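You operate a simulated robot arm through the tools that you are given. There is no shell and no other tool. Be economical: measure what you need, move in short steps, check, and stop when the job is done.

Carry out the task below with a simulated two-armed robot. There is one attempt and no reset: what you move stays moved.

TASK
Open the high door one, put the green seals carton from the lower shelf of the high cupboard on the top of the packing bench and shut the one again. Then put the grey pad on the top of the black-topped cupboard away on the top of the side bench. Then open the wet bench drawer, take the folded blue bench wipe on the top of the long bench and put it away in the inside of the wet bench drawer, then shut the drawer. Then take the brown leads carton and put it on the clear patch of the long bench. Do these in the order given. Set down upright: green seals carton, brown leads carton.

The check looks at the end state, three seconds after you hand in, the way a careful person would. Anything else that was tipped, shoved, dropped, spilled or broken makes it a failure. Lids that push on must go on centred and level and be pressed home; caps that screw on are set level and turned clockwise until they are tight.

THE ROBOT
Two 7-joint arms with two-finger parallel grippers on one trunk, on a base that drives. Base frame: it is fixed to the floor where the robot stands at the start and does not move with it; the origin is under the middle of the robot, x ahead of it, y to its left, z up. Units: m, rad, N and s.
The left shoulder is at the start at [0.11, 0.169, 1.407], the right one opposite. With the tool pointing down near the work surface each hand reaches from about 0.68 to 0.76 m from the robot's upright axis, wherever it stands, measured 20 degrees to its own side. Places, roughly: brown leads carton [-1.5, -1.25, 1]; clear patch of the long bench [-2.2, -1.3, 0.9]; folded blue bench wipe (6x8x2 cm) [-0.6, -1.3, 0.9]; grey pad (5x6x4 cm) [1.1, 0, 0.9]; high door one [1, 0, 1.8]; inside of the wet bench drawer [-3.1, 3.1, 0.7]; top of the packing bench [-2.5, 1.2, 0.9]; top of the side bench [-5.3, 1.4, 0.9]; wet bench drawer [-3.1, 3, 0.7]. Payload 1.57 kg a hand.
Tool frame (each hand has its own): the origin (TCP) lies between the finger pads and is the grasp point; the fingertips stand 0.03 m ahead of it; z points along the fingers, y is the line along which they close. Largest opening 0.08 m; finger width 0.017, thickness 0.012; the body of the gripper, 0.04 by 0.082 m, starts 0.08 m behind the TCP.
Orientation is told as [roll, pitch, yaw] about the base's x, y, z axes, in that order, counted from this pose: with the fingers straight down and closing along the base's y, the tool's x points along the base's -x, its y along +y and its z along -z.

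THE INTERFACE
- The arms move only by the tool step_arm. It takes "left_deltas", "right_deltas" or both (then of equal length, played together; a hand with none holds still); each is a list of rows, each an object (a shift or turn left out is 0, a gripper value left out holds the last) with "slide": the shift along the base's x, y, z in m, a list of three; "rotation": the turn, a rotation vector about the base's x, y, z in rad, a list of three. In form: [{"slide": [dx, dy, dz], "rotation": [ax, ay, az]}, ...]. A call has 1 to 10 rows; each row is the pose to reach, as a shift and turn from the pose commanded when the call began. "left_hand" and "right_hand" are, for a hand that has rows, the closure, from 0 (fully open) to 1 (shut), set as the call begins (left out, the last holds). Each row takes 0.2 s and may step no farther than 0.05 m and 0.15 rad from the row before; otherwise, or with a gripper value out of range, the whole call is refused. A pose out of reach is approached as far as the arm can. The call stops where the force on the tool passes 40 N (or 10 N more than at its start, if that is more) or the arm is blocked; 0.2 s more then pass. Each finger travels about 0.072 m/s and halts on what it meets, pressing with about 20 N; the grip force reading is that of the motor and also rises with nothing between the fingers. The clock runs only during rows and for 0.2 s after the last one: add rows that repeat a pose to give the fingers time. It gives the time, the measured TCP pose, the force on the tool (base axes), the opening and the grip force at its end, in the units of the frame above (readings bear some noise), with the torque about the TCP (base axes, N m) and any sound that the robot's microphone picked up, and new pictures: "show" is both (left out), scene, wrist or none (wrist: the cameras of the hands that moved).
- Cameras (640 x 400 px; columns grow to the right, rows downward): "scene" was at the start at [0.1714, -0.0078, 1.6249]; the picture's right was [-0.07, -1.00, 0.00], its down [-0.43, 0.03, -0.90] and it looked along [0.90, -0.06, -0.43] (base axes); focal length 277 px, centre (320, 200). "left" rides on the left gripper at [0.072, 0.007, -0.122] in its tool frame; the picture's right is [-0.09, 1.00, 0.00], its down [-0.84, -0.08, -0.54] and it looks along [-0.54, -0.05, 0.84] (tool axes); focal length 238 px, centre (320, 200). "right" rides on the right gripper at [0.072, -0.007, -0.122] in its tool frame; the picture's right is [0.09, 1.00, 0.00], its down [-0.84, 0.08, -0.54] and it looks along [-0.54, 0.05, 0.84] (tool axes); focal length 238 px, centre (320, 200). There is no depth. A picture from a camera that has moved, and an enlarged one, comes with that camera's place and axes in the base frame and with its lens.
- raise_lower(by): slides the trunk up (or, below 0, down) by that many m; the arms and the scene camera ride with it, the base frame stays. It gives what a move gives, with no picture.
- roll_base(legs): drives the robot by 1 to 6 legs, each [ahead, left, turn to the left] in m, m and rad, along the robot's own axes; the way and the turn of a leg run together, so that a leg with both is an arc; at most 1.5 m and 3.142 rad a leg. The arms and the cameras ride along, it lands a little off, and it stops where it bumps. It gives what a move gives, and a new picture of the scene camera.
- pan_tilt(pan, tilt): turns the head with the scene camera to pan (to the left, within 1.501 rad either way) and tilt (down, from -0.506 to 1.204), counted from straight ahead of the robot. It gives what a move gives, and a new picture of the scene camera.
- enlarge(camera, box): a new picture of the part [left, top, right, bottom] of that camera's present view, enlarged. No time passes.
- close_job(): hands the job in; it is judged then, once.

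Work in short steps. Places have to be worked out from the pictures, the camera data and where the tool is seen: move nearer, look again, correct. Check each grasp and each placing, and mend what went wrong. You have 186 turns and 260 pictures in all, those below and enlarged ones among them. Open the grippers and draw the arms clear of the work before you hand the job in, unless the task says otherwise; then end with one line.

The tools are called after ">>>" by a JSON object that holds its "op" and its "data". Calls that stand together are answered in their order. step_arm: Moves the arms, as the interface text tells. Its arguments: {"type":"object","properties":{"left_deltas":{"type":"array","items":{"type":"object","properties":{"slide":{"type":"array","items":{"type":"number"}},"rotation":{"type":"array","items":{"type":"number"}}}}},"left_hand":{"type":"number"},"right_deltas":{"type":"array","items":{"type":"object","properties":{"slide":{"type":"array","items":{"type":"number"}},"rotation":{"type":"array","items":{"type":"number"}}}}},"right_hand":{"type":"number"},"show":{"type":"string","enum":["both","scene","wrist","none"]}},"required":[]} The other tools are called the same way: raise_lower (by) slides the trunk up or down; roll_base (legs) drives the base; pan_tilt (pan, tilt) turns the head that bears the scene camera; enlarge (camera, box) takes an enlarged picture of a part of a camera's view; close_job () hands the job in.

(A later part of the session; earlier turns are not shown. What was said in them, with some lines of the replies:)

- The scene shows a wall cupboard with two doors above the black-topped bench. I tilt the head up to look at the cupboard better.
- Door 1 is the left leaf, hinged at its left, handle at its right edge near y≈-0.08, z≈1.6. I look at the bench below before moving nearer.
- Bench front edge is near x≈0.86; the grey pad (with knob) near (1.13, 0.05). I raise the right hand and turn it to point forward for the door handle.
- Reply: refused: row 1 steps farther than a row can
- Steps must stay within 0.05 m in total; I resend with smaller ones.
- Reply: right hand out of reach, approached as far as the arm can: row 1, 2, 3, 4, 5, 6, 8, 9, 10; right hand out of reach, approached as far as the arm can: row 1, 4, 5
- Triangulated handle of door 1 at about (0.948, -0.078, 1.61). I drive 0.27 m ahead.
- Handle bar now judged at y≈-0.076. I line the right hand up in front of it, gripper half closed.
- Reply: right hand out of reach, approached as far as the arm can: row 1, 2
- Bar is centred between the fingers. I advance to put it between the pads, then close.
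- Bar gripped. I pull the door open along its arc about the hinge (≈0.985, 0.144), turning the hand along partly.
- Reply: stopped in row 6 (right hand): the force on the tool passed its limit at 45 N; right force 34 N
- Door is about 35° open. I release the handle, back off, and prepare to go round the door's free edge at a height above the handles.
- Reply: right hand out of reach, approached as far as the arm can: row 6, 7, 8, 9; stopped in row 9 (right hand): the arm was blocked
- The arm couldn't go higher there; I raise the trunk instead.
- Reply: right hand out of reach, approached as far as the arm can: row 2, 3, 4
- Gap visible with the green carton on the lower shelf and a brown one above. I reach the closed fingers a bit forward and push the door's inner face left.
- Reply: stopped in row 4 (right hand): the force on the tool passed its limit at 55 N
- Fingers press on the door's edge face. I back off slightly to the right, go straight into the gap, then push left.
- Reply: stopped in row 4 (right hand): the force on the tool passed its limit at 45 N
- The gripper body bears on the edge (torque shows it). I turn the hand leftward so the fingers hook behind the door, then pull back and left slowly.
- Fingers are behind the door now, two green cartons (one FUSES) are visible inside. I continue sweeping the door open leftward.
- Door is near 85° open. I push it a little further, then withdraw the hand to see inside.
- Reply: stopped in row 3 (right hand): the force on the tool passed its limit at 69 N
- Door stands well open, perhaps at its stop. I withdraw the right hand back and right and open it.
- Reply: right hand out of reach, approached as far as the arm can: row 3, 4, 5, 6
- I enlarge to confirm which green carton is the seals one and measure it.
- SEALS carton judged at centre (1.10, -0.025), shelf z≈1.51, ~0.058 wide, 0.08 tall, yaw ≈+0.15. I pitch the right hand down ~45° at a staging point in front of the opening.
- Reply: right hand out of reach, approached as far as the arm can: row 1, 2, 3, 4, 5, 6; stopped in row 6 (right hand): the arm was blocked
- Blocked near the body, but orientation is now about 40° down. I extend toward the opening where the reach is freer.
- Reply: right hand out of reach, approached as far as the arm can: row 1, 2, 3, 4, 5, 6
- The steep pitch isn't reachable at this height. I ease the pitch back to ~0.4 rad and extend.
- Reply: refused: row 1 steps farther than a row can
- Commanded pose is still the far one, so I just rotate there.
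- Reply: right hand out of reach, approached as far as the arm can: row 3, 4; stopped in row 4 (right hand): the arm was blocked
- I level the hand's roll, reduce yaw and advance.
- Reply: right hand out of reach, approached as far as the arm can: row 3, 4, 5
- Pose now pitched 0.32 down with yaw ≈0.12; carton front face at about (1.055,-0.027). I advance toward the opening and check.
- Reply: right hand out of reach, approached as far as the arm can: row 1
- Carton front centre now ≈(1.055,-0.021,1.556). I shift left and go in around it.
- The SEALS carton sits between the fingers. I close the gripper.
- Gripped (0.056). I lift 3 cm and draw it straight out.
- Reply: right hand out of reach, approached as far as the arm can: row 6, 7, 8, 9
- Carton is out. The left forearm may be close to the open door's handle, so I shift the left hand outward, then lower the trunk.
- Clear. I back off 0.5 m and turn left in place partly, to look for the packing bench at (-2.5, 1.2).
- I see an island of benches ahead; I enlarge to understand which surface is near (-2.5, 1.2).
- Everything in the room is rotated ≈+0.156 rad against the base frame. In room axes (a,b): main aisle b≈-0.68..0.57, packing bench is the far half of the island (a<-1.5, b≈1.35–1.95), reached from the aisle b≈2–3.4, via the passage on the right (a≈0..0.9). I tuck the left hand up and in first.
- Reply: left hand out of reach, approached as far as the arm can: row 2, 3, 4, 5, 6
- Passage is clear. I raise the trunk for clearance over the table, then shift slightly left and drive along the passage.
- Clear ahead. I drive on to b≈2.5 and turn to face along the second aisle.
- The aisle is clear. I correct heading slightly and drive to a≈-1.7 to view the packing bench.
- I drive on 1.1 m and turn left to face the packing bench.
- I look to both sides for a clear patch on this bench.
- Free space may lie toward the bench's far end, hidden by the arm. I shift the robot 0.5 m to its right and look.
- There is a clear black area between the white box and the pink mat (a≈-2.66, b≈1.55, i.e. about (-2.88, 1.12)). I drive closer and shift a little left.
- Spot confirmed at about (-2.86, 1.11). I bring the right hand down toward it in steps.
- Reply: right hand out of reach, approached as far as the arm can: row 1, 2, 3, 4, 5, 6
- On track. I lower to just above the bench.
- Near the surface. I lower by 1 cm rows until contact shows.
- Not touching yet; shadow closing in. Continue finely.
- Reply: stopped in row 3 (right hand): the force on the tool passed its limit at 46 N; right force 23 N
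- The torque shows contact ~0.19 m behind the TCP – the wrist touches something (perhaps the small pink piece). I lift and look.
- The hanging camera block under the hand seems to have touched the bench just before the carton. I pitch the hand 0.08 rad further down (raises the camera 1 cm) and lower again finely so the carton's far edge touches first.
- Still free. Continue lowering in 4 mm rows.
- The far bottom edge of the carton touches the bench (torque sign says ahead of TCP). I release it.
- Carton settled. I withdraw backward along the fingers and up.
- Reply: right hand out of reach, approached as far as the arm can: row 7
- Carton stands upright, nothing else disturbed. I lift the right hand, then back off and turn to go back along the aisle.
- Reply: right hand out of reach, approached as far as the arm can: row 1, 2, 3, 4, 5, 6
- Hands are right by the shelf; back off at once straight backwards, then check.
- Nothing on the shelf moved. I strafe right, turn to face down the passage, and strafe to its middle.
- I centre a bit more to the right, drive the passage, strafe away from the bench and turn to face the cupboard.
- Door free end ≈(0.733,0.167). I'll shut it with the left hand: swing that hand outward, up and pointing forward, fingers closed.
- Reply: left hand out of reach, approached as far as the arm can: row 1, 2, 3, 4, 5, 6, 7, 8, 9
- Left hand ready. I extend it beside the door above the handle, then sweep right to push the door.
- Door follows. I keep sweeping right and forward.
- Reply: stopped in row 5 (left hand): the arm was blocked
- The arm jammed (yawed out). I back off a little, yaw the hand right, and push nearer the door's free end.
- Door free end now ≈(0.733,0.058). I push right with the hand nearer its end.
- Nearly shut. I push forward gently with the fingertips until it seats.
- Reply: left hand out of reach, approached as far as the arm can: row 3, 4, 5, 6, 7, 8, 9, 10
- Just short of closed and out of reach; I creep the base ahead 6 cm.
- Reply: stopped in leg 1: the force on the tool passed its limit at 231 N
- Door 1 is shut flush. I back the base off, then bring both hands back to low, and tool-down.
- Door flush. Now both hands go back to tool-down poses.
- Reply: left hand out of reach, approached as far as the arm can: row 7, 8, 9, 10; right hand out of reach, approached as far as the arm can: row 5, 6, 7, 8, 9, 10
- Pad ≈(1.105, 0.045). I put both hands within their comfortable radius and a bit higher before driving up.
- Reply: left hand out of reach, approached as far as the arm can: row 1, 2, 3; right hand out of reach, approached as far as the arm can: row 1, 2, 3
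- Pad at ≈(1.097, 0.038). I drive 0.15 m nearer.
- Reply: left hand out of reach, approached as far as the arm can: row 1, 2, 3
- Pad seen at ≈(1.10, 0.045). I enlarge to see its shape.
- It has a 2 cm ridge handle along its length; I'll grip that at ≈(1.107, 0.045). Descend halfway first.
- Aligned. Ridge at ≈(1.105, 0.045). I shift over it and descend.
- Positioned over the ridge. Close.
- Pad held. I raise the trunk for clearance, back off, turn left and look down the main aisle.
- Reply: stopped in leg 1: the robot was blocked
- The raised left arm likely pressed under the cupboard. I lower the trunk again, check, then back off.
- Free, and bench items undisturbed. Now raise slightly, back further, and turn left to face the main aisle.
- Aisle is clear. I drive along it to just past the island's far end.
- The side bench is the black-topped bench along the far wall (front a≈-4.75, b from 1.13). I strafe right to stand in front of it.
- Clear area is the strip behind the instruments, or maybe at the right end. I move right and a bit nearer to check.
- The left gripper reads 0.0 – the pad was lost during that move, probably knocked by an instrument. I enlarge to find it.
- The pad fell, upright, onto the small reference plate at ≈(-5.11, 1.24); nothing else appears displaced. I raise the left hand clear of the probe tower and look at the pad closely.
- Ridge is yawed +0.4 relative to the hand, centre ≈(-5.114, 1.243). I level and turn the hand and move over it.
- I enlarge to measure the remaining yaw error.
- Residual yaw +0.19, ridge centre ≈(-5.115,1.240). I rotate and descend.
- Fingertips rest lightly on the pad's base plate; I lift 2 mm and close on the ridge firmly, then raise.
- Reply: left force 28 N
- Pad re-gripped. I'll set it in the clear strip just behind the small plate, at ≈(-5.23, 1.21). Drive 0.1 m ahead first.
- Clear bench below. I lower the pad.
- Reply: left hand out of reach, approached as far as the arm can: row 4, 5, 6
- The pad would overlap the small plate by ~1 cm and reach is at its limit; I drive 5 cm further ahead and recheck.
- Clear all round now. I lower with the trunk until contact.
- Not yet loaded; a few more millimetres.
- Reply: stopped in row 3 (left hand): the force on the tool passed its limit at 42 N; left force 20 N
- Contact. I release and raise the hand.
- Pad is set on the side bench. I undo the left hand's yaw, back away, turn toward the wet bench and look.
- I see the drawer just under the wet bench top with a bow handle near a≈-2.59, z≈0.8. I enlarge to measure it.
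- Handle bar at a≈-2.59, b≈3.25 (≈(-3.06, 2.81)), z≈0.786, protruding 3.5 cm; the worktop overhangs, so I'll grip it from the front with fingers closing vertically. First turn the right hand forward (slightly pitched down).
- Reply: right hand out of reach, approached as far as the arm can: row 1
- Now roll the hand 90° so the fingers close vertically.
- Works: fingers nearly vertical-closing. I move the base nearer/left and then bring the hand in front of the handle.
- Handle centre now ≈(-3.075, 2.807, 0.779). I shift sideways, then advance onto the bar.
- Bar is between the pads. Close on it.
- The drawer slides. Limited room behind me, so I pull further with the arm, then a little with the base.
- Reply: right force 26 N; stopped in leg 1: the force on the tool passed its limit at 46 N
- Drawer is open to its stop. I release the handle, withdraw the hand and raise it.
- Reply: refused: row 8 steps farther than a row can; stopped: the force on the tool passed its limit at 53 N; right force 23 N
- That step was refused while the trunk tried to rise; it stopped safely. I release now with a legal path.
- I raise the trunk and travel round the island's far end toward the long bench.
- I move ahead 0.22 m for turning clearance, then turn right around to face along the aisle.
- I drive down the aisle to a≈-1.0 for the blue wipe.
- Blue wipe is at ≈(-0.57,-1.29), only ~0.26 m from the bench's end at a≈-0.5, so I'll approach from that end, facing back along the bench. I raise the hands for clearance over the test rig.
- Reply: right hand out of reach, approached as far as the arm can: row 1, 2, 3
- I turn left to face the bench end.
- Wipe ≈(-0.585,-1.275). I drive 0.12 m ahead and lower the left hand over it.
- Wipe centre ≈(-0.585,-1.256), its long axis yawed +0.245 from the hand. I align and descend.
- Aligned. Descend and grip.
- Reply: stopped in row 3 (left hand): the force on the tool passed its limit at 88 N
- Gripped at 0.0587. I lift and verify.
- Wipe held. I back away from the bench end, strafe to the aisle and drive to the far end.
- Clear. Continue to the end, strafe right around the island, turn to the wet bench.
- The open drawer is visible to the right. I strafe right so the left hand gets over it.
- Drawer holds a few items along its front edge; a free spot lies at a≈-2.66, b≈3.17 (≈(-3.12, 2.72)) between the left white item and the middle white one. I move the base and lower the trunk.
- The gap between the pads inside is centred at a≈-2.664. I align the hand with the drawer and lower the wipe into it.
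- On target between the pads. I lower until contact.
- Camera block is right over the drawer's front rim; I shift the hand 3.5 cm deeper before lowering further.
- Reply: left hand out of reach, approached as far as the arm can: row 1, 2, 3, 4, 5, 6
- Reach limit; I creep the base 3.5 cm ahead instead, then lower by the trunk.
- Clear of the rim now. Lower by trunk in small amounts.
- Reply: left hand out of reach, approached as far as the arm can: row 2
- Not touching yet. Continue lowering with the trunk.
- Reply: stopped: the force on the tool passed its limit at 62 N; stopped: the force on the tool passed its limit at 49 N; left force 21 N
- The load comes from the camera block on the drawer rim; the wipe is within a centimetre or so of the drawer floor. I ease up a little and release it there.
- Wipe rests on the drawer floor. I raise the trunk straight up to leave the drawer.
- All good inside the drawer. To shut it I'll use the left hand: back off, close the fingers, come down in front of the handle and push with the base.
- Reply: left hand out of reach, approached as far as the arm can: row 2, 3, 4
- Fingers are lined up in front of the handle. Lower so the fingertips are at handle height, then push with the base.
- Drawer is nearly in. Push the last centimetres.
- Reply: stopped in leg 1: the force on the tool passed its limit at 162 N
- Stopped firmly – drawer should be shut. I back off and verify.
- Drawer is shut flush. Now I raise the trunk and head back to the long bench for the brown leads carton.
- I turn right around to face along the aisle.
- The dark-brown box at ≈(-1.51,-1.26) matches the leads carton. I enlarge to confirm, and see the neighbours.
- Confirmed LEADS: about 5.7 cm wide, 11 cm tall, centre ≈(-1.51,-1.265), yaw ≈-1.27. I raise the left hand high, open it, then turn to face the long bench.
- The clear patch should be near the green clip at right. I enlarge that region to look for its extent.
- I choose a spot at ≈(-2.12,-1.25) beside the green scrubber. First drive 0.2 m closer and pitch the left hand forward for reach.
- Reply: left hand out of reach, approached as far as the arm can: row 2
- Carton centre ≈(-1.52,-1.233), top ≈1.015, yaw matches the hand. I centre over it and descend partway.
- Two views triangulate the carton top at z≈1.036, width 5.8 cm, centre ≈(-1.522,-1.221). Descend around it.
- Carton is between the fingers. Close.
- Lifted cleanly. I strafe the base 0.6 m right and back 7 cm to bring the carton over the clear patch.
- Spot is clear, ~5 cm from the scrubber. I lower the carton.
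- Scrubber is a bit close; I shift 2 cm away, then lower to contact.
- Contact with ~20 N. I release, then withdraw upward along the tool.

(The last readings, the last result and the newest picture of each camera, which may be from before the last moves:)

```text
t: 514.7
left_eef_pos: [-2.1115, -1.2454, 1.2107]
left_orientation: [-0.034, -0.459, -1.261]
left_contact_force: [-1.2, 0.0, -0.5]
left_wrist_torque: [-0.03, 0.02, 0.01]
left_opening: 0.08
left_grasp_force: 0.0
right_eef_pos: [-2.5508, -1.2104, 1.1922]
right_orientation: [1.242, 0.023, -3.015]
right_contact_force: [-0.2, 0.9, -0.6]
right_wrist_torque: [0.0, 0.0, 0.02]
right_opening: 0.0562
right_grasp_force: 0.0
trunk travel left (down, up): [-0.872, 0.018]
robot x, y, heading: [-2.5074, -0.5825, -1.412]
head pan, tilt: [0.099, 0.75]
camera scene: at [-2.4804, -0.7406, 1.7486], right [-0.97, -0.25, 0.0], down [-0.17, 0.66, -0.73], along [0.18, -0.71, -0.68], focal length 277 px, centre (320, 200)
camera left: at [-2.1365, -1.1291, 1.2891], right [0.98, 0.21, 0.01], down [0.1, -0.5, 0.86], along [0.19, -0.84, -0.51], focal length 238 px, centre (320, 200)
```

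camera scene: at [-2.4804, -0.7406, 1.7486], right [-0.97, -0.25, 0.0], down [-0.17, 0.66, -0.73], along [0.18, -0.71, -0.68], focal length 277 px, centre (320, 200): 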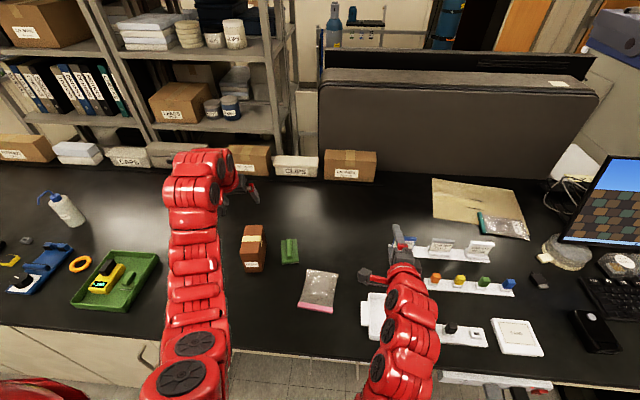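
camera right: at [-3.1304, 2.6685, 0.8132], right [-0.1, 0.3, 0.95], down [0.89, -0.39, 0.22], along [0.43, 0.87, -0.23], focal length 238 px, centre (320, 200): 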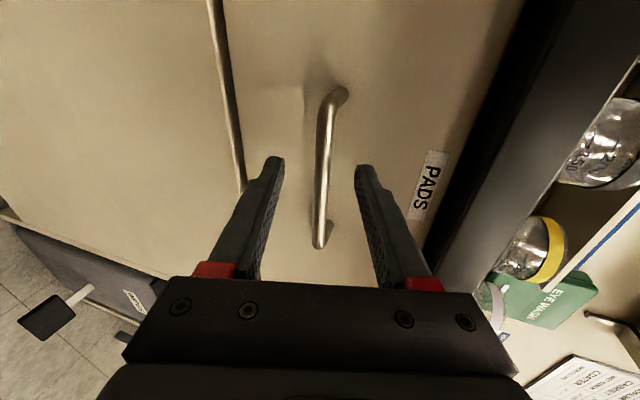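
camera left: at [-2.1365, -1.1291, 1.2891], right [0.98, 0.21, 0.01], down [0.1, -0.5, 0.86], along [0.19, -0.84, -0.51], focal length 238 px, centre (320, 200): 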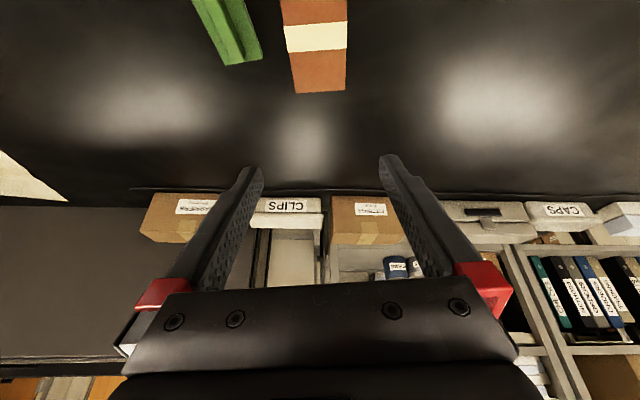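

Carton stands upright, clear of neighbours. I open the right gripper too, and back the robot away so the arms are clear of the bench.

>>> {"op": "roll_base", "data": {"legs": [[-0.45, 0, 0]]}}

>>> {"op": "step_arm", "data": {"right_deltas": [{}, {}], "right_hand": 0.0, "show": "none"}}

>>> {"op": "enlarge", "data": {"camera": "scene", "box": [140, 100, 440, 290]}}

```text
t: 517.5
left_eef_pos: [-2.1812, -0.7963, 1.2105]
left_orientation: [-0.035, -0.459, -1.261]
left_contact_force: [0.3, -0.2, -0.3]
left_wrist_torque: [-0.01, 0.01, -0.02]
left_opening: 0.0798
left_grasp_force: 0.0
right_eef_pos: [-2.6199, -0.7591, 1.192]
right_orientation: [1.241, 0.024, -3.015]
right_contact_force: [-0.5, 0.1, -0.3]
right_wrist_torque: [0.01, 0.04, -0.02]
right_opening: 0.056
right_grasp_force: 0.0
trunk travel left (down, up): [-0.872, 0.018]
robot x, y, heading: [-2.582, -0.1274, -1.415]
head pan, tilt: [0.099, 0.75]
camera scene: at [-2.5495, -0.2899, 1.7485], right [-0.97, -0.25, 0.0], down [-0.17, 0.66, -0.73], along [0.18, -0.71, -0.68], focal length 277 px, centre (320, 200)
```

scene: 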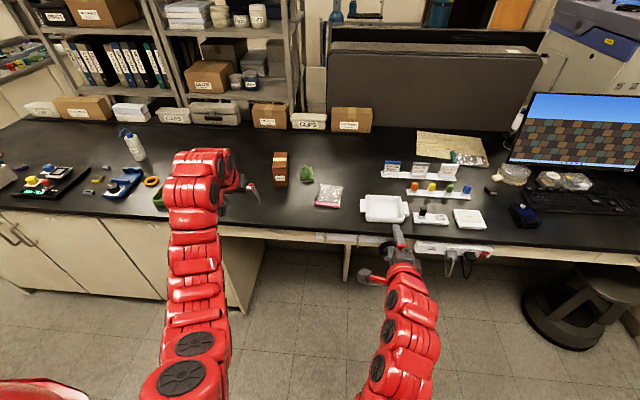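

```text
t: 518.1
left_eef_pos: [-2.1804, -0.7957, 1.2114]
left_orientation: [-0.035, -0.462, -1.26]
left_contact_force: [-0.9, 0.1, -0.8]
left_wrist_torque: [-0.02, 0.02, -0.03]
left_opening: 0.0798
left_grasp_force: 0.1
right_eef_pos: [-2.6222, -0.7588, 1.1927]
right_orientation: [1.239, 0.025, -3.014]
right_contact_force: [0.4, -0.7, -0.5]
right_wrist_torque: [0.05, 0.0, -0.01]
right_opening: 0.0802
right_grasp_force: 0.0
trunk travel left (down, up): [-0.872, 0.018]
robot x, y, heading: [-2.5843, -0.1271, -1.416]
head pan, tilt: [0.099, 0.75]
```

```text
2.11 times, centred on (290, 195) of scene
camera zoom: at [-2.5497, -0.2888, 1.7486], right [-0.97, -0.25, 0.0], down [-0.17, 0.66, -0.73], along [0.18, -0.71, -0.68], focal length 583 px, centre (383, 210)
```

zoom: 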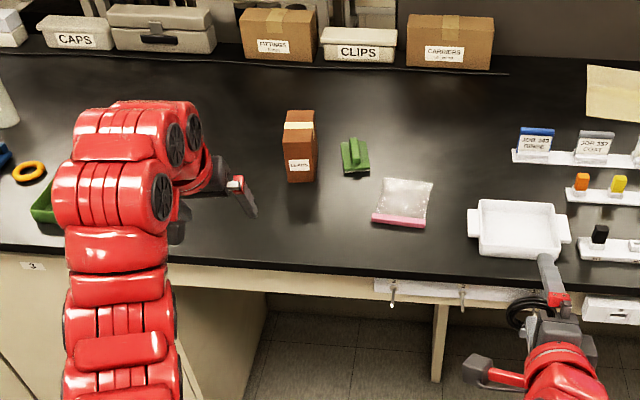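

The leads carton stands upright on the clear patch, both grippers are open and off the bench. All four jobs are done, so I hand in.

>>> {"op": "close_job", "data": {}}

```text
The job is handed in.
```

All four parts were done in order and the job is handed in, but the grey pad slipped out of the gripper once on the way. It landed upright on a small reference plate on the side bench. I picked it up again and set it down there, and nothing nearby looked moved.
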